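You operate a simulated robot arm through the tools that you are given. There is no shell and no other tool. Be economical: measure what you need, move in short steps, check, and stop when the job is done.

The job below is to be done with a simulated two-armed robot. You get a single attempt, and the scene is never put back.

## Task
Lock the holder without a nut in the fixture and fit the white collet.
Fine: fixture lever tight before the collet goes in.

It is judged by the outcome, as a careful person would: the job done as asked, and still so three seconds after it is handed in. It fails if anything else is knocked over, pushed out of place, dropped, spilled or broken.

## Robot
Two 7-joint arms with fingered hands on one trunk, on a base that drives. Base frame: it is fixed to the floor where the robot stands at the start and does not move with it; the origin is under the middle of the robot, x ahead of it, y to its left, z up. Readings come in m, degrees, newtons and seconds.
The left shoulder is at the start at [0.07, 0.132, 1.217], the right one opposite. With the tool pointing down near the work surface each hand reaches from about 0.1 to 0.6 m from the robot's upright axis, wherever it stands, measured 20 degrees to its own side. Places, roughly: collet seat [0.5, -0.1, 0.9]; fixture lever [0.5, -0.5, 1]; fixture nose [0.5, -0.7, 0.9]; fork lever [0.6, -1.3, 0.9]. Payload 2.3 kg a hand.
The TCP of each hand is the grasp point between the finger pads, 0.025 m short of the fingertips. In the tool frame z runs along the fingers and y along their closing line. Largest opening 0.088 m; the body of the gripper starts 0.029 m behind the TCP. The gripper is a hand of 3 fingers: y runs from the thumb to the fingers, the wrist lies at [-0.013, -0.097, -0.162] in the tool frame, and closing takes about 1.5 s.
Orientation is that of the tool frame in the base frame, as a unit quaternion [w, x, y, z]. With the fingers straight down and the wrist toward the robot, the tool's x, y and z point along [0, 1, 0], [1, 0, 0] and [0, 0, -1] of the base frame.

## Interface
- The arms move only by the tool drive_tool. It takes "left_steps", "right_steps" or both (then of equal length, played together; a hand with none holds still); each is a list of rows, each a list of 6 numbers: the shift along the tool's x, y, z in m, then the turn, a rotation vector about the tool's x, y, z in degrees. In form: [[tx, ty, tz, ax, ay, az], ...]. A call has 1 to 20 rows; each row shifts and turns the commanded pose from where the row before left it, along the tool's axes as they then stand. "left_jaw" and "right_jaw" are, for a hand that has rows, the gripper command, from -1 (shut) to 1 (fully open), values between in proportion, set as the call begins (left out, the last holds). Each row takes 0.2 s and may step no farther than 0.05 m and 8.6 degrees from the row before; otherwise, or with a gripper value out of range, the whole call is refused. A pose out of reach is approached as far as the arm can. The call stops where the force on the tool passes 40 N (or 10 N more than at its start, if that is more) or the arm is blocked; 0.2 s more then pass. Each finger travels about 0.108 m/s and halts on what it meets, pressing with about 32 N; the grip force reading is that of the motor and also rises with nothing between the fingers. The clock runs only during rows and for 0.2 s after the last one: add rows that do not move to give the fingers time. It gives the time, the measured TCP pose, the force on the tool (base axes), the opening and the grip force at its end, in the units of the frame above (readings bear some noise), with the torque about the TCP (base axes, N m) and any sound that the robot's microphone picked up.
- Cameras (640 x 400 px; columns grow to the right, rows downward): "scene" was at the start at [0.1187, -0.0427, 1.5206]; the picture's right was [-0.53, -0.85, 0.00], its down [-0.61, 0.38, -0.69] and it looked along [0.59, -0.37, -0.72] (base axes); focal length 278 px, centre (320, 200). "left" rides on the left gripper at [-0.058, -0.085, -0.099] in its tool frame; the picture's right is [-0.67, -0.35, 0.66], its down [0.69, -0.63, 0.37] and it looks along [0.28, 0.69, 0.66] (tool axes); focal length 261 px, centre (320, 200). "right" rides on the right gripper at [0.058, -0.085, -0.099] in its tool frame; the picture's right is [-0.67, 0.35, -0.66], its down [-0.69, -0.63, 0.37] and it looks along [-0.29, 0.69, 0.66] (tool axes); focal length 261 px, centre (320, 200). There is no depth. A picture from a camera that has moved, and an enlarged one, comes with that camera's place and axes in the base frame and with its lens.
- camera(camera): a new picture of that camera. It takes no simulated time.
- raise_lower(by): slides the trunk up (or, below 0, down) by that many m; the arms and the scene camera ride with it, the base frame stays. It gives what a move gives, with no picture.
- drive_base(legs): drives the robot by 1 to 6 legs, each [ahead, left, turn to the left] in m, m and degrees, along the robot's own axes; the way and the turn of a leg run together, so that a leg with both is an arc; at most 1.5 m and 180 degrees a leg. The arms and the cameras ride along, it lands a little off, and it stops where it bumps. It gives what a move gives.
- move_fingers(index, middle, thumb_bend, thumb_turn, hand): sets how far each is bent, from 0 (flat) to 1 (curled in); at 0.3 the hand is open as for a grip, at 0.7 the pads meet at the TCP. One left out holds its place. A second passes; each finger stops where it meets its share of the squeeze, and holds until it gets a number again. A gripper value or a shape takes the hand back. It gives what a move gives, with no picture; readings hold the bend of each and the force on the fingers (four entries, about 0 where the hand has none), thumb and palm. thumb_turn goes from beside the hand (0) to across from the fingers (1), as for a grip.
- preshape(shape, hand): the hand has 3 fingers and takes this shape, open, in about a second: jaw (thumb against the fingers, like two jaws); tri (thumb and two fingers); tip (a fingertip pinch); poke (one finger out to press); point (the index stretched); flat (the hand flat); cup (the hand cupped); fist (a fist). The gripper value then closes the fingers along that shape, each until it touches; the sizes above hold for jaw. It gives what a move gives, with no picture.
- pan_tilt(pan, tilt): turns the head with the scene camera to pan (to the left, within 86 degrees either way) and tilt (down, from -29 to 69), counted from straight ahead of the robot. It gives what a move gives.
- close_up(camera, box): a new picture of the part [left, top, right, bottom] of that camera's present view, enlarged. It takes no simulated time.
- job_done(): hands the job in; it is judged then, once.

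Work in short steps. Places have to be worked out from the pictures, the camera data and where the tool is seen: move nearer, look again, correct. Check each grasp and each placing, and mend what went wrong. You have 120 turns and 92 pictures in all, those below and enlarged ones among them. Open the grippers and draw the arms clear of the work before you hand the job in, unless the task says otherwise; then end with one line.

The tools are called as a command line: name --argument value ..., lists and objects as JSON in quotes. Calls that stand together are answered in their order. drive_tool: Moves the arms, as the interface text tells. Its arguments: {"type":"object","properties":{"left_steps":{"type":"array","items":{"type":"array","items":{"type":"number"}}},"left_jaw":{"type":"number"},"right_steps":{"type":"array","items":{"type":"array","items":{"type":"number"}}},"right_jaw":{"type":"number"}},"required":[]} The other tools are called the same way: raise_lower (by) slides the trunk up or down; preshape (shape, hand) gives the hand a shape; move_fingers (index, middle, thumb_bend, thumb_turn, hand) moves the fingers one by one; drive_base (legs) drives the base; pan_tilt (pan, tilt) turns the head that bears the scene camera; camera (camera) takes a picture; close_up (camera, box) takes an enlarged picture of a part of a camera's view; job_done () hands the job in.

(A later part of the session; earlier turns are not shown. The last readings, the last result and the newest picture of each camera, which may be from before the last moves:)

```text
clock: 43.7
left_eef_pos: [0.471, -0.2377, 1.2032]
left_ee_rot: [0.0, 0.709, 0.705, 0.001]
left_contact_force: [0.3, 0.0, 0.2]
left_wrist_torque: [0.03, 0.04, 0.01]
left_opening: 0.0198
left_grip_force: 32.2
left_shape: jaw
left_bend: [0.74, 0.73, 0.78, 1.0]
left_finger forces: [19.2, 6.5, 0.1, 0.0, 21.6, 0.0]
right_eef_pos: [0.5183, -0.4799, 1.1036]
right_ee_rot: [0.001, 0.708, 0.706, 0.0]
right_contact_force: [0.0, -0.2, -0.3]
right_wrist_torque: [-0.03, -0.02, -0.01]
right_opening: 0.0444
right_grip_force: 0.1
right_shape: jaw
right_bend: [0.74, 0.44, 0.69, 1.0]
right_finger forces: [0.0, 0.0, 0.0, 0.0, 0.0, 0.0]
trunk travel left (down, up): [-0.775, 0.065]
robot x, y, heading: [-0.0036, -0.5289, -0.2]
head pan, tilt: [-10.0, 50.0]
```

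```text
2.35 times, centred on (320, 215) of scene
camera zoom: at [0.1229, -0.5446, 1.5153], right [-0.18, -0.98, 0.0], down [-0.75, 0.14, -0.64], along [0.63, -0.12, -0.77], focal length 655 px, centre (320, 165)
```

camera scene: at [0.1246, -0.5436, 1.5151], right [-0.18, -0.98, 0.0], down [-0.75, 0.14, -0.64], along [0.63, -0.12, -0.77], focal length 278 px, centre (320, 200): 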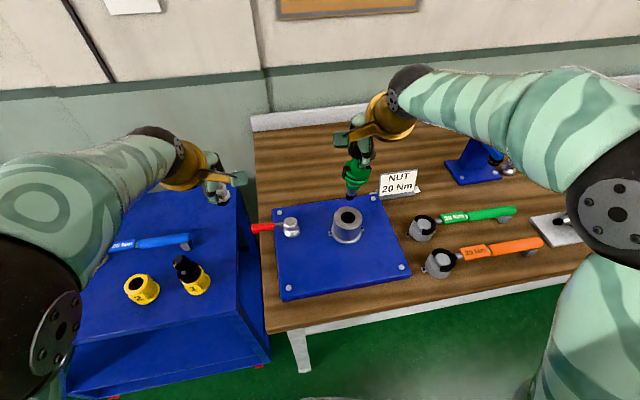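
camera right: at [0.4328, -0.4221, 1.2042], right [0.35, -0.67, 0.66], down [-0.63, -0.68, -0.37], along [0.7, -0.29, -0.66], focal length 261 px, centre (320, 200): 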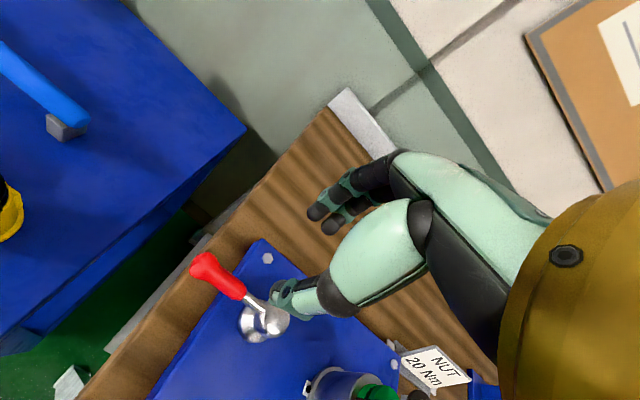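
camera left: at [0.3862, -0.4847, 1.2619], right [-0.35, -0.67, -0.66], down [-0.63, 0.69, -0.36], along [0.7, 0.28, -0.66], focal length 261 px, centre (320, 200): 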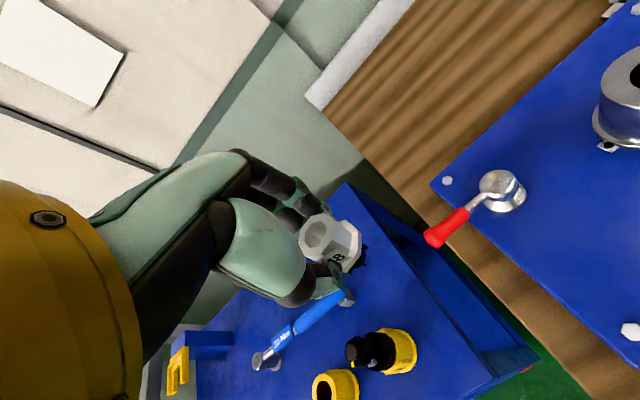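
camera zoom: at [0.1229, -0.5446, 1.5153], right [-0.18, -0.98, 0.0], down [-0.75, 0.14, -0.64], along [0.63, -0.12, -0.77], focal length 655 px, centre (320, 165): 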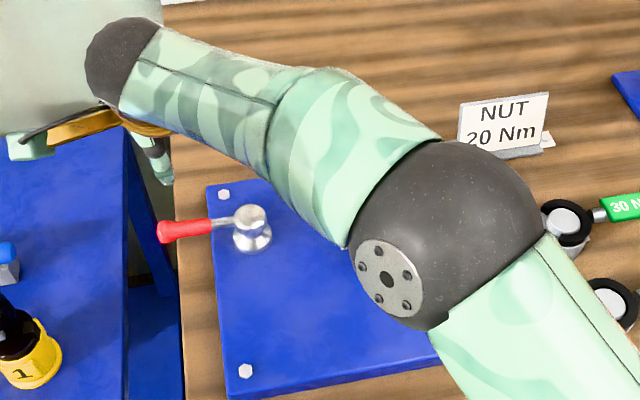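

The forearm's elbow would hang close to the seated holder here, so I move the base 0.2 m left to reach the lever from a better side, and reset the right hand to fully open.

preshape --shape "jaw" --hand "right"

drive_base --legs '[[0, 0.2, 0]]'

drive_tool --right_steps '[[-0.04, 0, 0, 0, 0, 0], [-0.04, 0, 0, 0, 0, 0], [-0.04, 0, 0, 0, 0, 0], [-0.04, 0, 0, 0, 0, 0], [-0.04, 0, 0, 0, 0, 0], [0, 0, 0, 0, 0, 0]]'

camera --camera "right"

camera --camera "scene"

```text
clock: 44.6
left_eef_pos: [0.4712, -0.2359, 1.2025]
left_ee_rot: [0.0, 0.709, 0.705, 0.0]
left_contact_force: [-0.2, 0.1, -0.8]
left_wrist_torque: [-0.02, -0.02, 0.04]
left_opening: 0.0195
left_grip_force: 31.6
left_shape: jaw
left_bend: [0.74, 0.73, 0.78, 1.0]
left_finger forces: [19.0, 6.5, 0.0, 0.0, 21.6, 0.1]
right_eef_pos: [0.5191, -0.4787, 1.103]
right_ee_rot: [0.001, 0.707, 0.707, 0.001]
right_contact_force: [-0.2, -0.2, -0.7]
right_wrist_torque: [0.0, 0.01, 0.0]
right_opening: 0.0876
right_grip_force: 0.0
right_shape: jaw
right_bend: [0.3, 0.3, 0.3, 0.98]
right_finger forces: [0.0, 0.0, 0.0, 0.0, 0.0, 0.0]
trunk travel left (down, up): [-0.775, 0.065]
robot x, y, heading: [-0.0013, -0.5285, -0.4]
head pan, tilt: [-10.0, 50.0]
```

```text
clock: 46.1
left_eef_pos: [0.4747, -0.0435, 1.203]
left_ee_rot: [-0.001, 0.711, 0.703, 0.002]
left_contact_force: [-0.4, 0.2, -1.1]
left_wrist_torque: [0.02, -0.02, 0.02]
left_opening: 0.0197
left_grip_force: 32.3
left_shape: jaw
left_bend: [0.74, 0.73, 0.78, 1.0]
left_finger forces: [19.1, 6.5, 0.0, 0.1, 21.6, 0.0]
right_eef_pos: [0.5197, -0.2853, 1.1043]
right_ee_rot: [0.0, 0.709, 0.705, 0.002]
right_contact_force: [0.7, -0.2, -0.3]
right_wrist_torque: [0.02, -0.01, 0.01]
right_opening: 0.0875
right_grip_force: 0.1
right_shape: jaw
right_bend: [0.3, 0.3, 0.3, 0.98]
right_finger forces: [0.0, 0.0, 0.0, 0.0, 0.1, 0.0]
trunk travel left (down, up): [-0.775, 0.065]
robot x, y, heading: [0.001, -0.3317, -0.8]
head pan, tilt: [-10.0, 50.0]
```

```text
clock: 47.5
left_eef_pos: [0.4736, -0.0404, 1.2023]
left_ee_rot: [0.0, 0.711, 0.703, 0.001]
left_contact_force: [0.1, -0.3, -0.3]
left_wrist_torque: [-0.03, -0.04, 0.02]
left_opening: 0.0198
left_grip_force: 31.7
left_shape: jaw
left_bend: [0.74, 0.73, 0.78, 1.0]
left_finger forces: [19.2, 6.5, 0.0, 0.1, 21.7, 0.1]
right_eef_pos: [0.5208, -0.4818, 1.1055]
right_ee_rot: [0.0, 0.709, 0.705, 0.001]
right_contact_force: [0.3, 0.1, -0.1]
right_wrist_torque: [-0.03, -0.01, 0.02]
right_opening: 0.0875
right_grip_force: 0.0
right_shape: jaw
right_bend: [0.3, 0.3, 0.3, 0.98]
right_finger forces: [0.0, 0.1, 0.0, 0.0, 0.0, 0.0]
trunk travel left (down, up): [-0.775, 0.065]
robot x, y, heading: [0.0032, -0.3296, -0.6]
head pan, tilt: [-10.0, 50.0]
```

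```text
25 pictures are left
camera right: at [0.4354, -0.4238, 1.2054], right [0.34, -0.67, 0.66], down [-0.63, -0.68, -0.37], along [0.69, -0.29, -0.66], focal length 261 px, centre (320, 200)
```

right: 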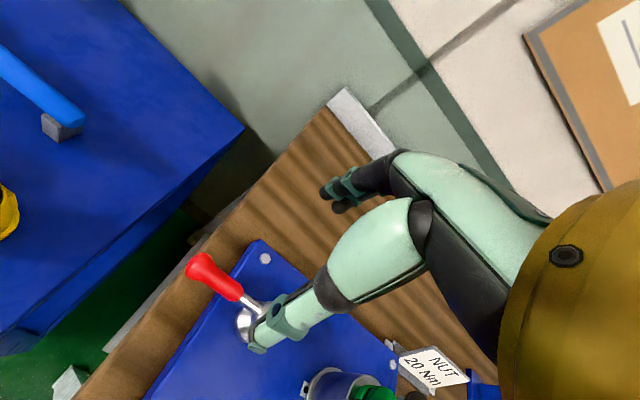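

```text
24 pictures are left
camera scene: at [0.1253, -0.3448, 1.5152], right [-0.18, -0.98, 0.0], down [-0.75, 0.14, -0.64], along [0.63, -0.12, -0.77], focal length 278 px, centre (320, 200)
```

scene: 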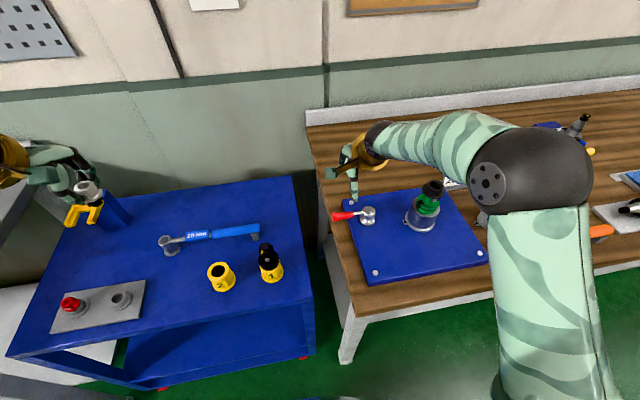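

The forearm now stays clear of the holder, and the hand is straddling above the red grip. I lower to handle height.

drive_tool --right_steps '[[0, 0, 0.03, 0, 0, 0], [0, 0, 0.03, 0, 0, 0], [0, 0, 0.03, 0, 0, 0], [0, 0, 0.025, 0, 0, 0], [0, 0, 0.02, 0, 0, 0], [0, 0, 0, 0, 0, 0]]'

close_up --camera "right" --box '[180, 140, 400, 360]'

```text
clock: 49.0
left_eef_pos: [0.4737, -0.0402, 1.2036]
left_ee_rot: [0.0, 0.711, 0.704, 0.0]
left_contact_force: [0.1, 0.2, -0.4]
left_wrist_torque: [0.01, -0.02, 0.01]
left_opening: 0.0198
left_grip_force: 32.1
left_shape: jaw
left_bend: [0.74, 0.73, 0.78, 1.0]
left_finger forces: [19.1, 6.5, 0.1, 0.0, 21.7, 0.0]
right_eef_pos: [0.5188, -0.4826, 0.9683]
right_ee_rot: [0.001, 0.71, 0.705, 0.001]
right_contact_force: [-0.1, -0.5, -0.2]
right_wrist_torque: [0.02, 0.0, -0.02]
right_opening: 0.0877
right_grip_force: 0.1
right_shape: jaw
right_bend: [0.3, 0.3, 0.3, 0.98]
right_finger forces: [0.1, 0.0, 0.0, 0.1, 0.0, 0.0]
trunk travel left (down, up): [-0.775, 0.065]
robot x, y, heading: [-0.0011, -0.3331, -0.6]
head pan, tilt: [-10.0, 50.0]
```

```text
1.82 times, centred on (290, 250) of right
camera zoom: at [0.4345, -0.4245, 1.0685], right [0.34, -0.67, 0.66], down [-0.63, -0.68, -0.37], along [0.69, -0.29, -0.66], focal length 474 px, centre (374, 109)
```

zoom: 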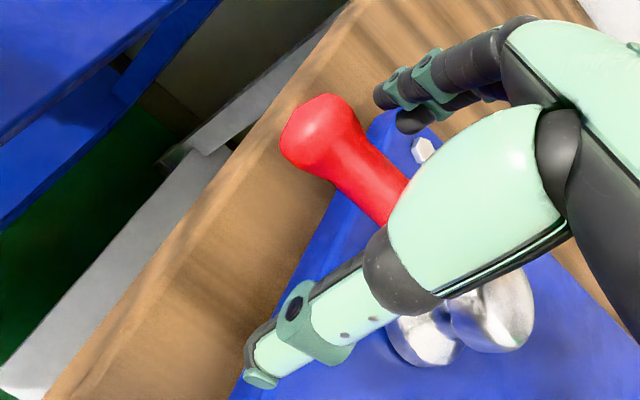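

The open jaw straddles the red handle. I close on it, then turn it clockwise (seen from above) along its arc in small steps.

drive_tool --right_steps '[[0, 0, 0, 0, 0, 0], [0, 0, 0, 0, 0, 0], [0, 0, 0, 0, 0, 0], [0, 0, 0, 0, 0, 0], [0, 0, 0, 0, 0, 0], [0, 0, 0, 0, 0, 0], [0, 0, 0, 0, 0, 0]]' --right_jaw -1

drive_tool --right_steps '[[0, 0.0067, 0, 0, 0, 6], [-0.0003, 0.0067, 0, 0, 0, 6], [-0.0003, 0.0067, 0, 0, 0, 6], [0, 0, 0, 0, 0, 0]]'

close_up --camera "right" --box '[180, 140, 400, 360]'

```text
clock: 50.5
left_eef_pos: [0.4768, -0.0418, 1.2027]
left_ee_rot: [-0.001, 0.711, 0.703, -0.001]
left_contact_force: [0.7, -0.1, -0.9]
left_wrist_torque: [-0.03, -0.02, 0.0]
left_opening: 0.0198
left_grip_force: 32.6
left_shape: jaw
left_bend: [0.74, 0.73, 0.78, 1.0]
left_finger forces: [19.0, 6.5, 0.0, 0.1, 21.7, 0.1]
right_eef_pos: [0.5202, -0.4828, 0.9659]
right_ee_rot: [-0.002, 0.708, 0.706, -0.001]
right_contact_force: [-11.2, 2.3, -26.8]
right_wrist_torque: [0.0, 0.18, 0.04]
right_opening: 0.0089
right_grip_force: 31.8
right_shape: jaw
right_bend: [0.73, 0.72, 0.75, 1.0]
right_finger forces: [18.1, 7.9, 0.1, 0.0, 33.3, 0.0]
trunk travel left (down, up): [-0.775, 0.065]
robot x, y, heading: [-0.0007, -0.3306, -0.8]
head pan, tilt: [-10.0, 50.0]
```

```text
clock: 51.1
left_eef_pos: [0.4715, -0.0403, 1.2038]
left_ee_rot: [0.001, 0.711, 0.703, 0.0]
left_contact_force: [0.5, -0.4, -0.2]
left_wrist_torque: [0.0, -0.03, 0.02]
left_opening: 0.0192
left_grip_force: 32.1
left_shape: jaw
left_bend: [0.74, 0.73, 0.78, 1.0]
left_finger forces: [19.1, 6.4, 0.0, 0.0, 21.6, 0.0]
right_eef_pos: [0.522, -0.4811, 0.9647]
right_ee_rot: [-0.006, 0.769, 0.639, -0.008]
right_contact_force: [-15.8, 3.9, -11.1]
right_wrist_torque: [0.06, 0.14, 0.04]
right_opening: 0.0091
right_grip_force: 32.2
right_shape: jaw
right_bend: [0.73, 0.72, 0.75, 1.0]
right_finger forces: [14.1, 4.8, 0.0, 0.0, 30.7, 0.0]
trunk travel left (down, up): [-0.775, 0.065]
robot x, y, heading: [0.0002, -0.3308, -0.7]
head pan, tilt: [-10.0, 50.0]
stopped in row 2 (right hand): the force on the tool passed its limit at 42 N (the readings are from after the stop); the commanded pose is now the measured one
```

```text
1.82 times, centred on (290, 250) of right
camera zoom: at [0.4512, -0.41, 1.066], right [0.23, -0.72, 0.65], down [-0.75, -0.56, -0.35], along [0.62, -0.41, -0.67], focal length 474 px, centre (374, 109)
```

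zoom: 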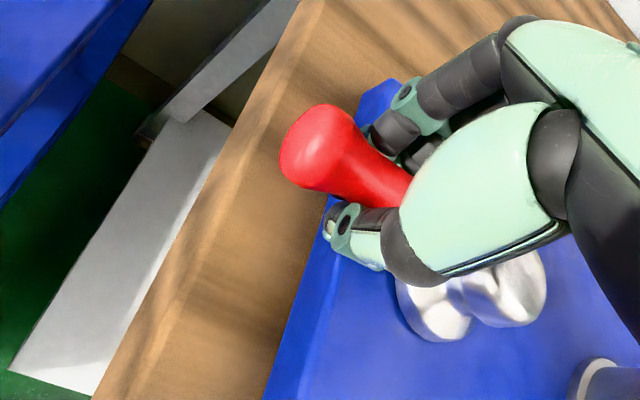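

The pads closed slightly under the handle, wedging, and the lever barely moved. I open, raise 10 mm, square the hand and regrip.

drive_tool --right_steps '[[0, 0, 0, 0, 0, 0], [0, 0, 0, 0, 0, 0], [0, 0, 0, 0, 0, 0], [0, 0, -0.005, 0, 0, -5], [0, -0.002, -0.006, 0, 0, -5], [0, 0, 0, 0, 0, 0]]' --right_jaw 1

drive_tool --right_steps '[[0, 0, 0, 0, 0, 0], [0, 0, 0, 0, 0, 0], [0, 0, 0, 0, 0, 0], [0, 0, 0, 0, 0, 0], [0, 0, 0, 0, 0, 0], [0, 0, 0, 0, 0, 0], [0, 0, 0, 0, 0, 0]]' --right_jaw -1

```text
clock: 52.5
left_eef_pos: [0.4735, -0.0392, 1.2023]
left_ee_rot: [0.0, 0.711, 0.703, 0.0]
left_contact_force: [-0.3, 0.4, -0.8]
left_wrist_torque: [-0.01, 0.0, -0.01]
left_opening: 0.0197
left_grip_force: 32.4
left_shape: jaw
left_bend: [0.74, 0.73, 0.78, 1.0]
left_finger forces: [19.2, 6.5, 0.0, 0.1, 21.6, 0.1]
right_eef_pos: [0.5244, -0.4818, 0.9766]
right_ee_rot: [-0.005, 0.71, 0.704, -0.004]
right_contact_force: [-0.2, -0.2, -0.1]
right_wrist_torque: [0.0, 0.01, -0.01]
right_opening: 0.0877
right_grip_force: 0.1
right_shape: jaw
right_bend: [0.3, 0.3, 0.3, 0.98]
right_finger forces: [0.0, 0.0, 0.0, 0.0, 0.0, 0.0]
trunk travel left (down, up): [-0.775, 0.065]
robot x, y, heading: [0.0013, -0.332, -0.4]
head pan, tilt: [-10.0, 50.0]
```

```text
clock: 54.1
left_eef_pos: [0.4729, -0.0416, 1.2022]
left_ee_rot: [-0.001, 0.711, 0.704, -0.001]
left_contact_force: [1.0, 0.1, -0.9]
left_wrist_torque: [0.02, 0.0, 0.01]
left_opening: 0.0197
left_grip_force: 32.3
left_shape: jaw
left_bend: [0.74, 0.73, 0.78, 1.0]
left_finger forces: [19.0, 6.5, 0.0, 0.1, 21.7, 0.0]
right_eef_pos: [0.5241, -0.4834, 0.9753]
right_ee_rot: [-0.004, 0.71, 0.704, -0.004]
right_contact_force: [-1.1, -0.7, -1.5]
right_wrist_torque: [0.02, -0.05, -0.01]
right_opening: 0.0103
right_grip_force: 31.6
right_shape: jaw
right_bend: [0.71, 0.67, 0.74, 1.0]
right_finger forces: [18.8, 9.4, 0.0, 0.0, 29.1, 0.1]
trunk travel left (down, up): [-0.775, 0.065]
robot x, y, heading: [0.001, -0.3288, -0.5]
head pan, tilt: [-10.0, 50.0]
```

Now a clean grip with no preload. I turn a little clockwise first and watch the resistance.

drive_tool --right_steps '[[0, 0.0045, 0, 0, 0, 4], [-0.0002, 0.0045, 0, 0, 0, 4], [-0.0002, 0.0045, 0, 0, 0, 4], [0, 0, 0, 0, 0, 0]]'

```text
clock: 55.1
left_eef_pos: [0.4674, -0.04, 1.2054]
left_ee_rot: [0.002, 0.711, 0.703, 0.001]
left_contact_force: [0.3, 0.6, -0.9]
left_wrist_torque: [0.01, 0.01, -0.05]
left_opening: 0.0196
left_grip_force: 32.2
left_shape: jaw
left_bend: [0.74, 0.73, 0.78, 1.0]
left_finger forces: [19.1, 6.5, 0.1, 0.0, 21.8, 0.1]
right_eef_pos: [0.5314, -0.4842, 0.9777]
right_ee_rot: [-0.004, 0.78, 0.626, -0.004]
right_contact_force: [-23.3, 6.7, -13.7]
right_wrist_torque: [0.1, 0.37, -0.03]
right_opening: 0.0095
right_grip_force: 32.1
right_shape: jaw
right_bend: [0.71, 0.71, 0.71, 1.0]
right_finger forces: [10.1, 4.9, 0.0, 0.0, 38.1, 0.0]
trunk travel left (down, up): [-0.775, 0.065]
robot x, y, heading: [-0.0036, -0.3307, -0.3]
head pan, tilt: [-10.0, 50.0]
```

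Clockwise gives stiff resistance (24 N over a few mm), like a stop. I go back and try counter-clockwise.

drive_tool --right_steps '[[0, -0.0045, 0, 0, 0, -4], [0, -0.0045, 0, 0, 0, -4], [0, -0.0045, 0, 0, 0, -4], [0, -0.0056, 0, 0, 0, -5], [-0.0002, -0.0056, 0, 0, 0, -5], [-0.0002, -0.0056, 0, 0, 0, -5], [0, 0, 0, 0, 0, 0]]'

close_up --camera "right" --box '[180, 140, 400, 360]'

```text
clock: 56.7
left_eef_pos: [0.475, -0.0402, 1.2025]
left_ee_rot: [0.0, 0.71, 0.704, 0.0]
left_contact_force: [-0.5, 0.1, 0.1]
left_wrist_torque: [-0.03, 0.03, -0.01]
left_opening: 0.0195
left_grip_force: 32.2
left_shape: jaw
left_bend: [0.74, 0.73, 0.78, 1.0]
left_finger forces: [19.1, 6.6, 0.1, 0.0, 21.7, 0.1]
right_eef_pos: [0.5088, -0.483, 0.9771]
right_ee_rot: [-0.005, 0.612, 0.791, -0.004]
right_contact_force: [3.9, 0.7, 4.3]
right_wrist_torque: [0.03, -0.12, 0.04]
right_opening: 0.0096
right_grip_force: 32.0
right_shape: jaw
right_bend: [0.71, 0.71, 0.73, 1.0]
right_finger forces: [22.0, 11.5, 0.0, 0.1, 29.6, 0.1]
trunk travel left (down, up): [-0.775, 0.065]
robot x, y, heading: [-0.0041, -0.33, -0.4]
head pan, tilt: [-10.0, 50.0]
```

```text
1.82 times, centred on (290, 250) of right
camera zoom: at [0.4137, -0.4497, 1.0783], right [0.51, -0.56, 0.65], down [-0.44, -0.82, -0.36], along [0.74, -0.1, -0.67], focal length 474 px, centre (374, 109)
```

zoom: 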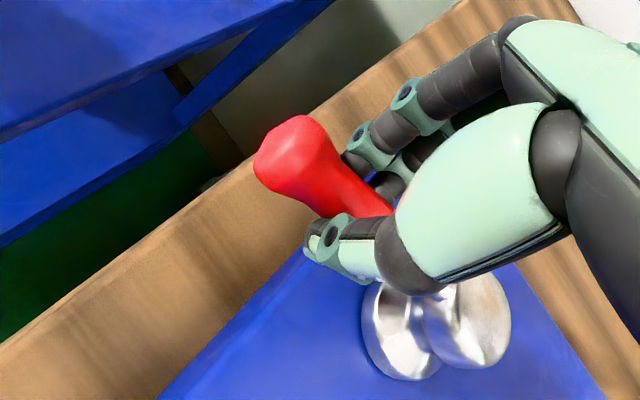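

Counter-clockwise moves freely (≈4 N), so that is the tightening direction. I continue along the arc.

drive_tool --right_steps '[[-0.0006, -0.0089, 0, 0, 0, -8], [-0.0006, -0.0089, 0, 0, 0, -8], [-0.0006, -0.0089, 0, 0, 0, -8], [-0.0006, -0.0089, 0, 0, 0, -8], [0, 0, 0, 0, 0, 0]]'

close_up --camera "scene" --box '[300, 130, 460, 260]'

```text
clock: 57.9
left_eef_pos: [0.4735, -0.0404, 1.2026]
left_ee_rot: [0.0, 0.711, 0.703, -0.002]
left_contact_force: [1.1, -0.2, 0.2]
left_wrist_torque: [0.02, -0.02, 0.0]
left_opening: 0.0199
left_grip_force: 31.5
left_shape: jaw
left_bend: [0.74, 0.73, 0.78, 1.0]
left_finger forces: [19.1, 6.5, 0.1, 0.0, 21.7, 0.0]
right_eef_pos: [0.4776, -0.501, 0.9772]
right_ee_rot: [-0.006, 0.369, 0.929, -0.002]
right_contact_force: [1.2, 1.6, -0.3]
right_wrist_torque: [0.09, -0.09, 0.04]
right_opening: 0.0094
right_grip_force: 31.8
right_shape: jaw
right_bend: [0.71, 0.67, 0.73, 1.0]
right_finger forces: [20.8, 11.5, 0.0, 0.0, 29.6, 0.1]
trunk travel left (down, up): [-0.775, 0.065]
robot x, y, heading: [-0.0022, -0.3302, -0.6]
head pan, tilt: [-10.0, 50.0]
```

```text
3.08 times, centred on (380, 195) of scene
camera zoom: at [0.1256, -0.3442, 1.5151], right [-0.18, -0.98, 0.0], down [-0.75, 0.14, -0.64], along [0.63, -0.12, -0.77], focal length 857 px, centre (135, 215)
```

zoom: 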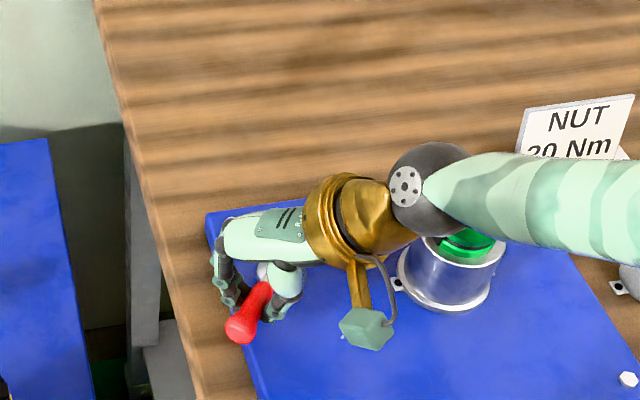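

The lever is about 45° round, moving freely. I add two more steps, keeping the wrist clear of the holder, and watch the force.

drive_tool --right_steps '[[-0.0006, -0.0089, 0, 0, 0, -8], [-0.0006, -0.0089, 0, 0, 0, -8], [0, 0, 0, 0, 0, 0]]'

```text
clock: 58.7
left_eef_pos: [0.4743, -0.0387, 1.2016]
left_ee_rot: [0.0, 0.711, 0.703, -0.001]
left_contact_force: [-0.6, 0.6, -0.3]
left_wrist_torque: [0.02, 0.02, 0.01]
left_opening: 0.0197
left_grip_force: 32.5
left_shape: jaw
left_bend: [0.74, 0.73, 0.78, 1.0]
left_finger forces: [19.2, 6.4, 0.0, 0.1, 21.7, 0.0]
right_eef_pos: [0.4674, -0.5158, 0.978]
right_ee_rot: [-0.007, 0.238, 0.971, -0.003]
right_contact_force: [1.4, 2.9, -0.5]
right_wrist_torque: [0.12, -0.06, 0.01]
right_opening: 0.0097
right_grip_force: 32.5
right_shape: jaw
right_bend: [0.71, 0.67, 0.73, 1.0]
right_finger forces: [20.6, 11.9, 0.0, 0.0, 29.3, 0.0]
trunk travel left (down, up): [-0.775, 0.065]
robot x, y, heading: [-0.0016, -0.3312, -0.5]
head pan, tilt: [-10.0, 50.0]
```

Still free at ~60°. To keep the wrist away from the holder, I release, rise above the handle and turn the hand back square, closing it to use as a pusher.

drive_tool --right_steps '[[0, 0, 0, 0, 0, 0], [0, 0, 0, 0, 0, 0], [0, 0, 0, 0, 0, 0], [0, 0, 0, 0, 0, 0], [0, 0, -0.03, 0, 0, 0], [0, 0, -0.03, 0, 0, 0], [0, 0, -0.03, 0, 0, 0], [0, 0, 0, 0, 0, 8], [0, 0, 0, 0, 0, 8], [0, 0, 0, 0, 0, 8], [0, 0, 0, 0, 0, 8], [0, 0, 0, 0, 0, 8], [0, 0, 0, 0, 0, 8], [0, 0, 0, 0, 0, 8], [0, 0, 0, 0, 0, 6.5], [0, 0, 0, 0, 0, 0]]' --right_jaw 1

drive_tool --right_steps '[[0.03, -0.004, 0, 0, 0, 0], [0.03, -0.004, 0, 0, 0, 0], [0.005, -0.004, 0, 0, 0, 0], [0, 0, 0, 0, 0, 0], [0, 0, 0, 0, 0, 0], [0, 0, 0, 0, 0, 0], [0, 0, 0, 0, 0, 0], [0, 0, 0, 0, 0, 0]]' --right_jaw -1

camera --camera "right"

close_up --camera "scene" --box '[300, 130, 460, 260]'

```text
clock: 62.1
left_eef_pos: [0.4744, -0.0412, 1.2033]
left_ee_rot: [-0.001, 0.711, 0.703, 0.0]
left_contact_force: [0.1, 0.4, -0.8]
left_wrist_torque: [-0.02, 0.03, 0.03]
left_opening: 0.0197
left_grip_force: 32.2
left_shape: jaw
left_bend: [0.74, 0.73, 0.78, 1.0]
left_finger forces: [19.1, 6.5, 0.1, 0.0, 21.6, 0.0]
right_eef_pos: [0.4691, -0.5173, 1.0665]
right_ee_rot: [-0.005, 0.708, 0.706, -0.003]
right_contact_force: [-0.8, -0.1, 0.2]
right_wrist_torque: [0.0, -0.01, 0.01]
right_opening: 0.0877
right_grip_force: 0.0
right_shape: jaw
right_bend: [0.3, 0.3, 0.3, 0.98]
right_finger forces: [0.0, 0.0, 0.0, 0.0, 0.0, 0.0]
trunk travel left (down, up): [-0.775, 0.065]
robot x, y, heading: [0.0005, -0.3285, -0.6]
head pan, tilt: [-10.0, 50.0]
```

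```text
clock: 63.9
left_eef_pos: [0.4727, -0.0413, 1.2029]
left_ee_rot: [0.0, 0.711, 0.703, 0.0]
left_contact_force: [-0.1, -0.2, -1.0]
left_wrist_torque: [-0.01, 0.01, 0.01]
left_opening: 0.0196
left_grip_force: 32.0
left_shape: jaw
left_bend: [0.74, 0.73, 0.78, 1.0]
left_finger forces: [19.1, 6.5, 0.1, 0.1, 21.6, 0.0]
right_eef_pos: [0.4563, -0.4497, 1.069]
right_ee_rot: [-0.004, 0.707, 0.707, -0.004]
right_contact_force: [-0.3, 0.6, -0.1]
right_wrist_torque: [-0.03, 0.01, 0.04]
right_opening: 0.0
right_grip_force: 32.1
right_shape: jaw
right_bend: [0.7, 0.7, 0.76, 1.0]
right_finger forces: [0.0, 0.1, 0.1, 0.0, 0.1, 0.0]
trunk travel left (down, up): [-0.775, 0.065]
robot x, y, heading: [-0.0033, -0.3288, -0.4]
head pan, tilt: [-10.0, 50.0]
```

```text
19 pictures are left
camera right: at [0.3724, -0.394, 1.1693], right [0.36, -0.67, 0.65], down [-0.63, -0.68, -0.36], along [0.69, -0.29, -0.67], focal length 261 px, centre (320, 200)
```

right: 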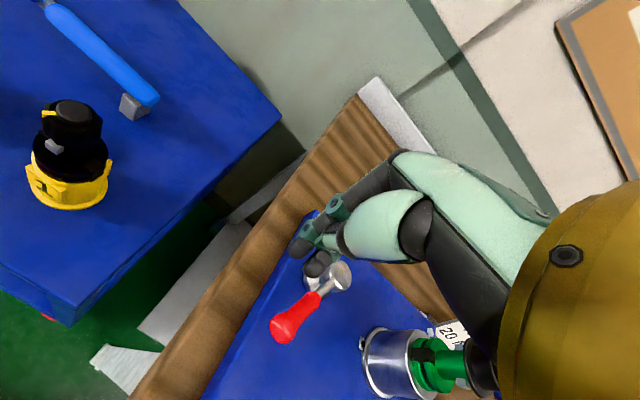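

```text
3.08 times, centred on (380, 195) of scene
camera zoom: at [0.1249, -0.3452, 1.5152], right [-0.18, -0.98, 0.0], down [-0.75, 0.14, -0.64], along [0.63, -0.12, -0.77], focal length 857 px, centre (135, 215)
```

zoom: 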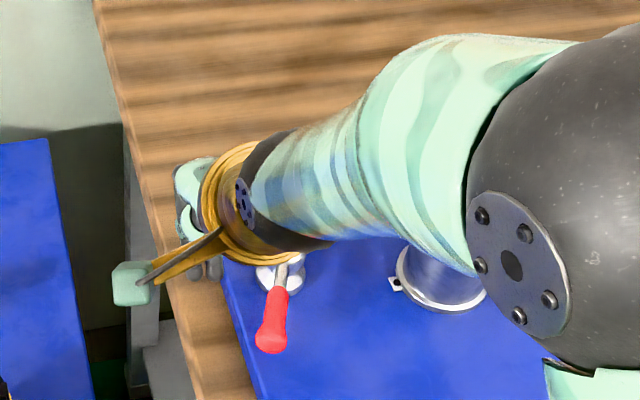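

Handle is at ~64°. I lower the closed hand beside it on its +y side and push toward -y in small steps until it stops.

drive_tool --right_steps '[[0, 0, 0.035, 0, 0, 0], [0, 0, 0.035, 0, 0, 0], [0, 0, 0.027, 0, 0, 0], [-0.01, 0, 0, 0, 0, 0], [-0.01, 0, 0, 0, 0, 0], [-0.01, 0, 0, 0, 0, 0], [-0.01, 0, 0, 0, 0, 0], [0, 0, 0, 0, 0, 0]]'

close_up --camera "right" --box '[220, 150, 480, 400]'

```text
clock: 65.7
left_eef_pos: [0.4744, -0.0402, 1.2034]
left_ee_rot: [0.0, 0.711, 0.703, 0.0]
left_contact_force: [0.1, 0.3, -0.1]
left_wrist_torque: [0.03, 0.02, -0.01]
left_opening: 0.0196
left_grip_force: 32.5
left_shape: jaw
left_bend: [0.74, 0.73, 0.78, 1.0]
left_finger forces: [19.2, 6.5, 0.1, 0.0, 21.6, 0.1]
right_eef_pos: [0.4547, -0.4911, 0.9696]
right_ee_rot: [-0.004, 0.707, 0.707, -0.004]
right_contact_force: [-1.1, 1.8, -1.0]
right_wrist_torque: [0.08, 0.03, -0.04]
right_opening: 0.0
right_grip_force: 31.8
right_shape: jaw
right_bend: [0.7, 0.7, 0.77, 1.0]
right_finger forces: [0.1, 0.0, 0.0, 0.0, 0.0, 0.0]
trunk travel left (down, up): [-0.775, 0.065]
robot x, y, heading: [-0.0017, -0.328, -0.6]
head pan, tilt: [-10.0, 50.0]
```

```text
1.60 times, centred on (350, 275) of right
camera zoom: at [0.3716, -0.4333, 1.0712], right [0.36, -0.67, 0.65], down [-0.63, -0.69, -0.36], along [0.69, -0.29, -0.67], focal length 417 px, centre (272, 80)
```

zoom: 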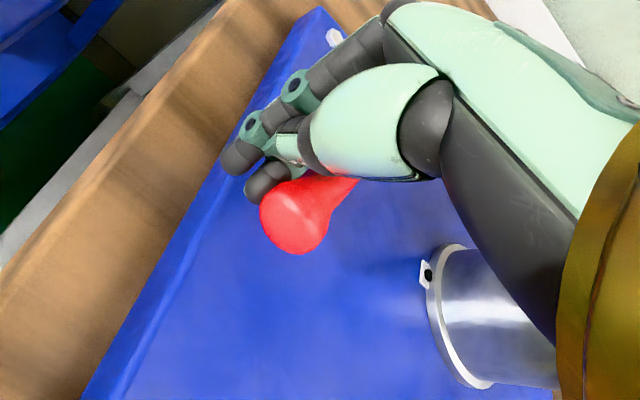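

The fingers are on the handle. I keep pushing toward -y.

drive_tool --right_steps '[[-0.01, 0, 0, 0, 0, 0], [-0.01, 0, 0, 0, 0, 0], [-0.01, 0, 0, 0, 0, 0], [-0.01, 0, 0, 0, 0, 0], [0, 0, 0, 0, 0, 0]]'

```text
clock: 66.9
left_eef_pos: [0.4719, -0.0309, 1.2015]
left_ee_rot: [0.003, 0.71, 0.704, -0.003]
left_contact_force: [-1.0, -0.4, 0.6]
left_wrist_torque: [-0.01, 0.0, 0.01]
left_opening: 0.0197
left_grip_force: 32.3
left_shape: jaw
left_bend: [0.74, 0.73, 0.78, 1.0]
left_finger forces: [19.1, 6.6, 0.1, 0.0, 21.5, 0.0]
right_eef_pos: [0.4538, -0.5224, 0.9711]
right_ee_rot: [-0.003, 0.706, 0.708, -0.007]
right_contact_force: [-2.7, 22.2, -7.3]
right_wrist_torque: [0.2, 0.08, 0.12]
right_opening: 0.0
right_grip_force: 32.1
right_shape: jaw
right_bend: [0.7, 0.7, 0.77, 1.0]
right_finger forces: [0.0, 31.9, 0.0, 0.1, 0.0, 0.1]
trunk travel left (down, up): [-0.775, 0.065]
robot x, y, heading: [0.002, -0.3276, -0.5]
head pan, tilt: [-10.0, 50.0]
```

Resistance rises to 22 N with the handle near 90°. I push further to the force limit to make it tight.

drive_tool --right_steps '[[-0.005, 0, 0, 0, 0, 0], [-0.005, 0, 0, 0, 0, 0], [-0.005, 0, 0, 0, 0, 0], [-0.005, 0, 0, 0, 0, 0], [-0.005, 0, 0, 0, 0, 0], [0, 0, 0, 0, 0, 0]]'

close_up --camera "right" --box '[220, 150, 480, 400]'

```text
clock: 67.5
left_eef_pos: [0.4707, -0.0302, 1.2004]
left_ee_rot: [0.003, 0.708, 0.706, -0.002]
left_contact_force: [-0.5, 0.0, -0.5]
left_wrist_torque: [0.06, 0.02, -0.01]
left_opening: 0.0198
left_grip_force: 32.0
left_shape: jaw
left_bend: [0.74, 0.73, 0.78, 1.0]
left_finger forces: [19.2, 6.5, 0.0, 0.0, 21.7, 0.0]
right_eef_pos: [0.4542, -0.523, 0.9718]
right_ee_rot: [-0.008, 0.7, 0.714, -0.005]
right_contact_force: [-2.6, 31.2, -0.8]
right_wrist_torque: [0.13, 0.03, 0.24]
right_opening: 0.0
right_grip_force: 31.3
right_shape: jaw
right_bend: [0.7, 0.7, 0.77, 1.0]
right_finger forces: [0.0, 41.7, 0.1, 0.0, 0.0, 0.0]
trunk travel left (down, up): [-0.775, 0.065]
robot x, y, heading: [-0.0029, -0.329, 0.1]
head pan, tilt: [-10.0, 50.0]
stopped in row 3 (right hand): the force on the tool passed its limit at 42 N (the readings are from after the stop); the commanded pose is now the measured one
```

```text
1.60 times, centred on (350, 275) of right
camera zoom: at [0.3707, -0.468, 1.073], right [0.37, -0.67, 0.65], down [-0.62, -0.7, -0.36], along [0.69, -0.27, -0.67], focal length 417 px, centre (272, 80)
```

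zoom: 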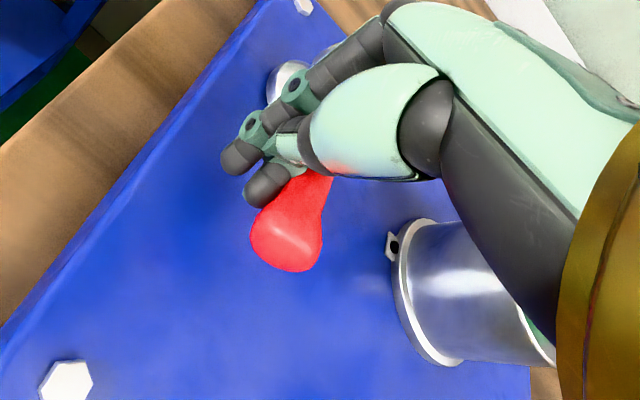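

It stopped hard at 42 N with the handle at ~90°: the lever is tight. I back the right hand off the handle, raise it and draw it back.

drive_tool --right_steps '[[0.02, 0, 0, 0, 0, 0], [0.02, 0, 0, 0, 0, 0], [0.005, 0, -0.04, 0, 0, 0], [0, 0, -0.045, 0, 0, 0], [0, -0.02, -0.045, 0, 0, 0], [0, -0.03, -0.045, 0, 0, 0], [0, -0.03, -0.04, 0, 0, 0], [0, -0.03, -0.03, 0, 0, 0], [0, 0, 0, 0, 0, 0]]'

drive_base --legs '[[0, -0.26, 0], [0, -0.24, 0]]'

pan_tilt --pan 15 --tilt 50

camera --camera "scene"

camera --camera "left"

```text
refused: row 6 steps farther than a row can; nothing moved
```

```text
clock: 68.7
left_eef_pos: [0.4628, -0.0306, 1.2012]
left_ee_rot: [0.001, 0.671, 0.741, -0.001]
left_contact_force: [0.3, -0.2, 0.2]
left_wrist_torque: [0.01, 0.0, 0.05]
left_opening: 0.02
left_grip_force: 32.0
left_shape: jaw
left_bend: [0.74, 0.73, 0.78, 1.0]
left_finger forces: [19.4, 6.6, 0.0, 0.0, 21.6, 0.0]
right_eef_pos: [0.4966, -0.5234, 0.9707]
right_ee_rot: [-0.009, 0.663, 0.748, -0.004]
right_contact_force: [-4.1, 21.4, 5.8]
right_wrist_torque: [0.05, 0.0, -0.11]
right_opening: 0.0
right_grip_force: 31.6
right_shape: jaw
right_bend: [0.7, 0.7, 0.78, 1.0]
right_finger forces: [0.0, 6.4, 0.0, 0.0, 0.0, 0.0]
trunk travel left (down, up): [-0.775, 0.065]
robot x, y, heading: [0.0227, -0.3755, 5.5]
head pan, tilt: [-10.0, 50.0]
stopped in leg 1: the force on the tool passed its limit at 47 N (the readings are from after the stop); the commanded pose is now the measured one
```

```text
clock: 69.5
left_eef_pos: [0.464, -0.0272, 1.2008]
left_ee_rot: [0.003, 0.674, 0.739, -0.003]
left_contact_force: [0.4, -0.4, -1.4]
left_wrist_torque: [0.01, 0.04, -0.02]
left_opening: 0.0196
left_grip_force: 31.5
left_shape: jaw
left_bend: [0.74, 0.73, 0.78, 1.0]
left_finger forces: [19.3, 6.6, 0.1, 0.0, 21.7, 0.0]
right_eef_pos: [0.4971, -0.5235, 0.9706]
right_ee_rot: [-0.006, 0.666, 0.745, -0.007]
right_contact_force: [-1.8, 23.8, 4.4]
right_wrist_torque: [0.14, 0.04, -0.13]
right_opening: 0.0
right_grip_force: 32.0
right_shape: jaw
right_bend: [0.7, 0.7, 0.78, 1.0]
right_finger forces: [0.0, 8.6, 0.0, 0.0, 0.0, 0.1]
trunk travel left (down, up): [-0.775, 0.065]
robot x, y, heading: [0.022, -0.376, 5.3]
head pan, tilt: [15.0, 50.0]
```

```text
15 pictures are left
camera scene: at [0.1445, -0.3313, 1.5151], right [0.35, -0.94, 0.01], down [-0.72, -0.27, -0.64], along [0.6, 0.22, -0.77], focal length 278 px, centre (320, 200)
```

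scene: 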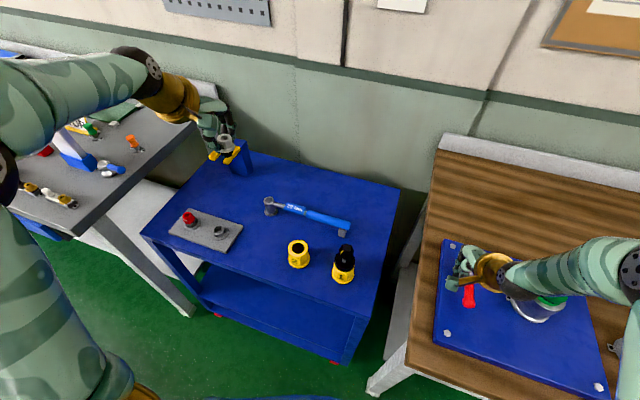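

```text
14 pictures are left
camera left: at [0.3858, -0.0928, 1.2993], right [-0.28, -0.71, -0.65], down [-0.69, 0.62, -0.37], along [0.66, 0.34, -0.66], focal length 261 px, centre (320, 200)
```

left: 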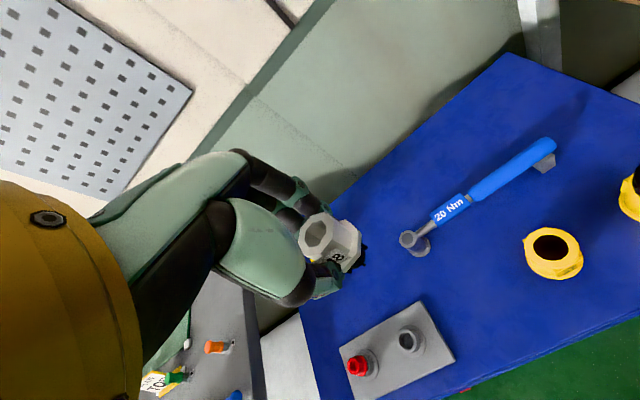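

A row was refused and the base then moved against the engaged hand; it stopped at once (the push was in the tightening direction, and the fixture looks unmoved). I now free the right hand: +y first, then up and back, with legal steps.

drive_tool --right_steps '[[0.015, 0, 0, 0, 0, 0], [0.02, 0, 0, 0, 0, 0], [0.01, 0, -0.02, 0, 0, 0], [0, 0, -0.04, 0, 0, 0], [0, 0, -0.04, 0, 0, 0], [0, -0.02, -0.04, 0, 0, 0], [0, -0.025, -0.04, 0, 0, 0], [0, -0.03, -0.035, 0, 0, 0], [0, -0.03, -0.02, 0, 0, 0], [0, -0.03, 0, 0, 0, 0], [0, 0, 0, 0, 0, 0]]'

close_up --camera "scene" --box '[420, 220, 640, 400]'

```text
clock: 71.9
left_eef_pos: [0.4678, -0.0388, 1.2036]
left_ee_rot: [-0.001, 0.673, 0.74, 0.0]
left_contact_force: [0.1, 0.4, 0.0]
left_wrist_torque: [-0.01, 0.0, -0.02]
left_opening: 0.0196
left_grip_force: 32.1
left_shape: jaw
left_bend: [0.74, 0.73, 0.78, 1.0]
left_finger forces: [19.4, 6.7, 0.0, 0.0, 21.7, 0.1]
right_eef_pos: [0.4244, -0.4916, 1.1487]
right_ee_rot: [-0.046, 0.658, 0.751, -0.028]
right_contact_force: [0.2, 0.8, 0.5]
right_wrist_torque: [0.03, 0.0, 0.01]
right_opening: 0.0003
right_grip_force: 31.3
right_shape: jaw
right_bend: [0.7, 0.7, 0.78, 1.0]
right_finger forces: [0.0, 0.1, 0.0, 0.1, 0.0, 0.0]
right hand out of reach, approached as far as the arm can: row 8, 9, 10
trunk travel left (down, up): [-0.775, 0.065]
robot x, y, heading: [0.0246, -0.3767, 5.6]
head pan, tilt: [15.0, 50.0]
```

```text
2.22 times, centred on (530, 310) of scene
camera zoom: at [0.1469, -0.3461, 1.5153], right [0.35, -0.94, 0.0], down [-0.72, -0.27, -0.64], along [0.6, 0.22, -0.77], focal length 619 px, centre (-147, -44)
```

zoom: 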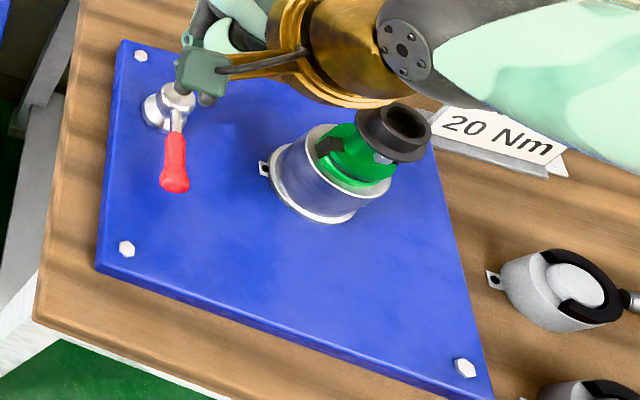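

The lever is fully over and the holder stands upright in the cup. I square the heading and drive right so the left hand, carrying the collet, can reach the fixture.

drive_base --legs '[[-0.02, 0, 0], [0, 0, -5.5], [0, -0.24, 0], [0, -0.22, 0]]'

pan_tilt --pan 15 --tilt 52

camera --camera "scene"

```text
clock: 75.9
left_eef_pos: [0.4758, -0.5305, 1.2014]
left_ee_rot: [0.001, 0.708, 0.706, -0.001]
left_contact_force: [0.2, -0.3, -0.7]
left_wrist_torque: [0.0, 0.01, -0.03]
left_opening: 0.0198
left_grip_force: 32.1
left_shape: jaw
left_bend: [0.74, 0.73, 0.78, 1.0]
left_finger forces: [19.3, 6.6, 0.0, 0.1, 21.6, 0.0]
right_eef_pos: [0.3899, -0.9764, 1.1499]
right_ee_rot: [-0.045, 0.694, 0.718, -0.026]
right_contact_force: [0.6, 0.1, -0.2]
right_wrist_torque: [-0.04, -0.02, 0.0]
right_opening: 0.0001
right_grip_force: 32.2
right_shape: jaw
right_bend: [0.7, 0.7, 0.78, 1.0]
right_finger forces: [0.0, 0.1, 0.1, 0.1, 0.1, 0.1]
trunk travel left (down, up): [-0.775, 0.065]
robot x, y, heading: [0.0028, -0.8297, -0.2]
head pan, tilt: [15.0, 50.0]
```

```text
clock: 76.5
left_eef_pos: [0.4767, -0.5326, 1.2027]
left_ee_rot: [-0.001, 0.708, 0.707, 0.0]
left_contact_force: [-0.5, 0.2, -0.3]
left_wrist_torque: [-0.01, -0.02, 0.04]
left_opening: 0.0198
left_grip_force: 32.5
left_shape: jaw
left_bend: [0.74, 0.73, 0.78, 1.0]
left_finger forces: [19.3, 6.6, 0.1, 0.0, 21.6, 0.1]
right_eef_pos: [0.3893, -0.9792, 1.1503]
right_ee_rot: [-0.046, 0.694, 0.718, -0.025]
right_contact_force: [0.1, -0.3, -0.3]
right_wrist_torque: [0.01, 0.0, -0.01]
right_opening: 0.0001
right_grip_force: 31.8
right_shape: jaw
right_bend: [0.7, 0.7, 0.78, 1.0]
right_finger forces: [0.0, 0.0, 0.1, 0.1, 0.0, 0.0]
trunk travel left (down, up): [-0.775, 0.065]
robot x, y, heading: [0.0047, -0.83, 0.0]
head pan, tilt: [15.0, 52.0]
```

```text
12 pictures are left
camera scene: at [0.1266, -0.8072, 1.5125], right [0.26, -0.97, 0.0], down [-0.76, -0.2, -0.62], along [0.59, 0.16, -0.79], focal length 278 px, centre (320, 200)
```

scene: 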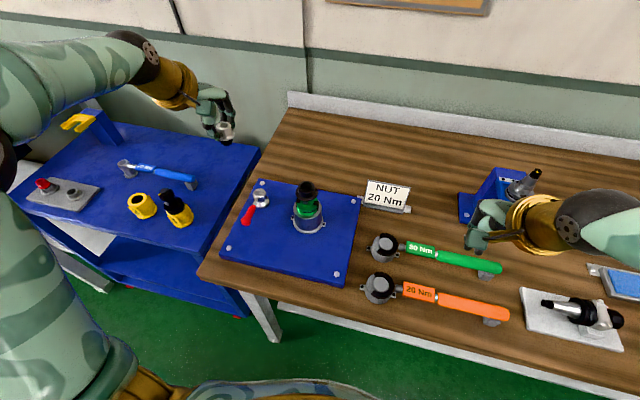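

I take one enlarged view covering both collet and holder bore, and one of the collet from the left hand.

close_up --camera "scene" --box '[195, 100, 345, 240]'

close_up --camera "left" --box '[260, 170, 520, 380]'

```text
2.86 times, centred on (270, 170) of scene
camera zoom: at [0.1266, -0.8072, 1.5125], right [0.26, -0.97, 0.0], down [-0.76, -0.2, -0.62], along [0.59, 0.16, -0.79], focal length 796 px, centre (463, 286)
```

zoom: 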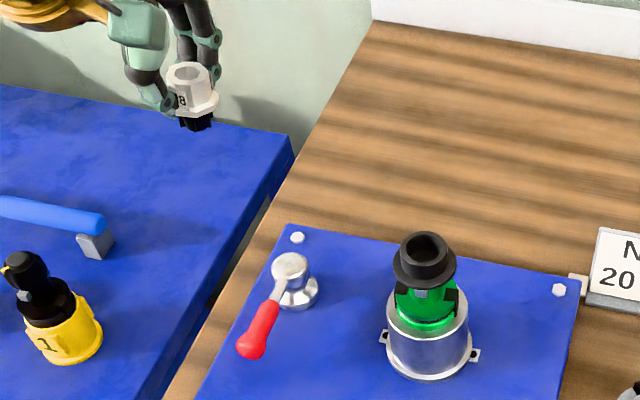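

```text
1.90 times, centred on (390, 275) of left
camera zoom: at [0.3918, -0.591, 1.3009], right [-0.35, -0.67, -0.65], down [-0.63, 0.69, -0.37], along [0.69, 0.28, -0.66], focal length 496 px, centre (187, 57)
```

zoom: 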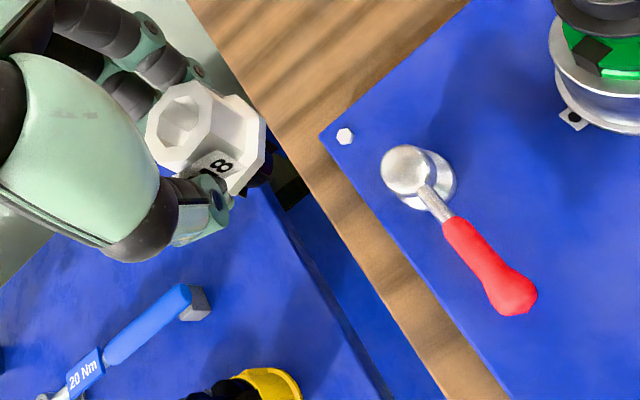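

Bore top is at ≈ (0.4966, -0.677, 1.054). The collet leans ~7° in each direction in the grip; I move over the holder, rotate to make the collet upright, and stay about 25 mm above.

drive_tool --left_steps '[[-0.035, 0.004, 0.0, 0, 0, 0], [-0.035, 0.004, 0.015, 0, 0, 0], [-0.035, 0.004, 0.015, 0, 0, 0], [-0.034, 0.003, 0.018, 0, 0, 0], [0, 0, 0, -3.5, -4, 0], [0, 0, 0, -3.5, -4, 0], [0, 0, 0, 0, 0, 0]]'

close_up --camera "left" --box '[260, 170, 460, 330]'

close_up --camera "scene" --box '[245, 110, 365, 230]'

```text
clock: 78.1
left_eef_pos: [0.4916, -0.6748, 1.1544]
left_ee_rot: [0.091, 0.706, 0.703, -0.007]
left_contact_force: [-1.0, -0.1, -1.0]
left_wrist_torque: [0.01, 0.0, 0.01]
left_opening: 0.02
left_grip_force: 31.6
left_shape: jaw
left_bend: [0.74, 0.73, 0.78, 1.0]
left_finger forces: [19.4, 6.6, 0.0, 0.0, 21.7, 0.0]
right_eef_pos: [0.3904, -0.9814, 1.148]
right_ee_rot: [-0.046, 0.694, 0.718, -0.025]
right_contact_force: [0.6, -1.3, 0.1]
right_wrist_torque: [0.01, -0.01, -0.02]
right_opening: 0.0
right_grip_force: 32.0
right_shape: jaw
right_bend: [0.7, 0.7, 0.78, 1.0]
right_finger forces: [0.0, 0.0, 0.0, 0.1, 0.0, 0.1]
trunk travel left (down, up): [-0.775, 0.065]
robot x, y, heading: [0.0018, -0.8275, -0.0]
head pan, tilt: [15.0, 52.0]
```

```text
2.50 times, centred on (360, 250) of left
camera zoom: at [0.3948, -0.7191, 1.2492], right [-0.27, -0.76, -0.59], down [-0.57, 0.62, -0.53], along [0.77, 0.19, -0.61], focal length 652 px, centre (220, 75)
```

zoom: 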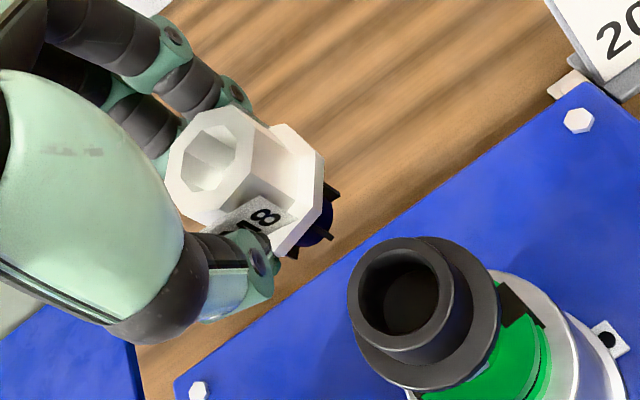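

```text
3.33 times, centred on (305, 170) of scene
camera zoom: at [0.1269, -0.8099, 1.5125], right [0.26, -0.97, 0.0], down [-0.76, -0.2, -0.62], along [0.59, 0.16, -0.79], focal length 928 px, centre (370, 300)
```

zoom: 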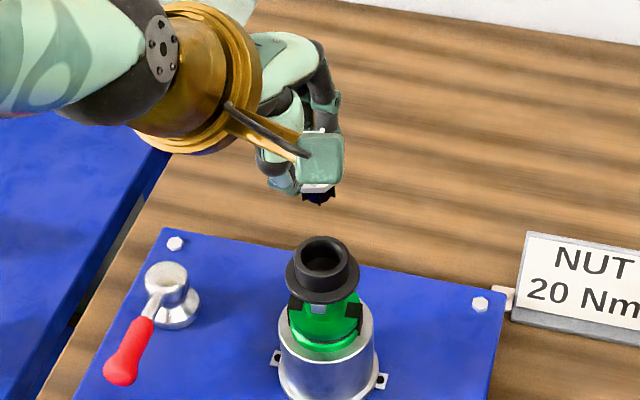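

Both views put the collet's skirt at (0.497, -0.680), upright, right over the bore (0.497, -0.679). I lower straight 45 mm and check.

drive_tool --left_steps '[[0.0014, -0.0012, 0.0098, 0, 0, 0], [0.0014, -0.0012, 0.0098, 0, 0, 0], [0.0014, -0.0012, 0.0098, 0, 0, 0], [0.0014, -0.0012, 0.0098, 0, 0, 0], [0.0007, -0.0006, 0.0049, 0, 0, 0], [0, 0, 0, 0, 0, 0]]'

close_up --camera "left" --box '[260, 170, 460, 330]'

```text
clock: 79.5
left_eef_pos: [0.4906, -0.6746, 1.1094]
left_ee_rot: [0.091, 0.705, 0.703, -0.007]
left_contact_force: [-0.3, -0.7, -1.6]
left_wrist_torque: [0.02, -0.01, 0.03]
left_opening: 0.0197
left_grip_force: 31.7
left_shape: jaw
left_bend: [0.74, 0.73, 0.78, 1.0]
left_finger forces: [19.3, 6.4, 0.0, 0.0, 21.6, 0.0]
right_eef_pos: [0.3903, -0.9805, 1.1487]
right_ee_rot: [-0.046, 0.694, 0.718, -0.026]
right_contact_force: [0.0, -0.6, 0.3]
right_wrist_torque: [0.0, -0.04, 0.0]
right_opening: 0.0001
right_grip_force: 31.7
right_shape: jaw
right_bend: [0.7, 0.7, 0.78, 1.0]
right_finger forces: [0.0, 0.0, 0.0, 0.0, 0.0, 0.1]
trunk travel left (down, up): [-0.775, 0.065]
robot x, y, heading: [0.0031, -0.8295, -0.1]
head pan, tilt: [15.0, 52.0]
```

```text
2.50 times, centred on (360, 250) of left
camera zoom: at [0.3947, -0.7181, 1.2039], right [-0.28, -0.76, -0.59], down [-0.57, 0.62, -0.53], along [0.77, 0.19, -0.61], focal length 652 px, centre (220, 75)
```

zoom: 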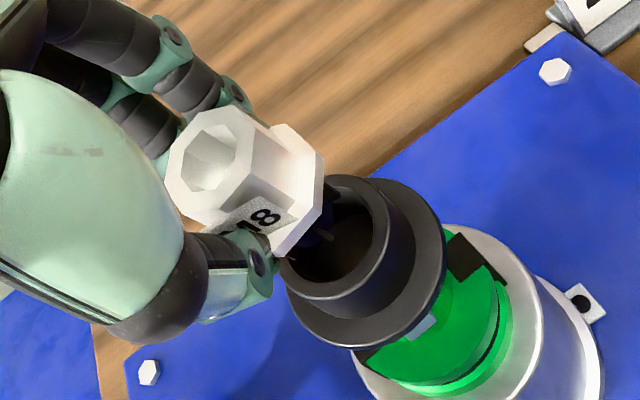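

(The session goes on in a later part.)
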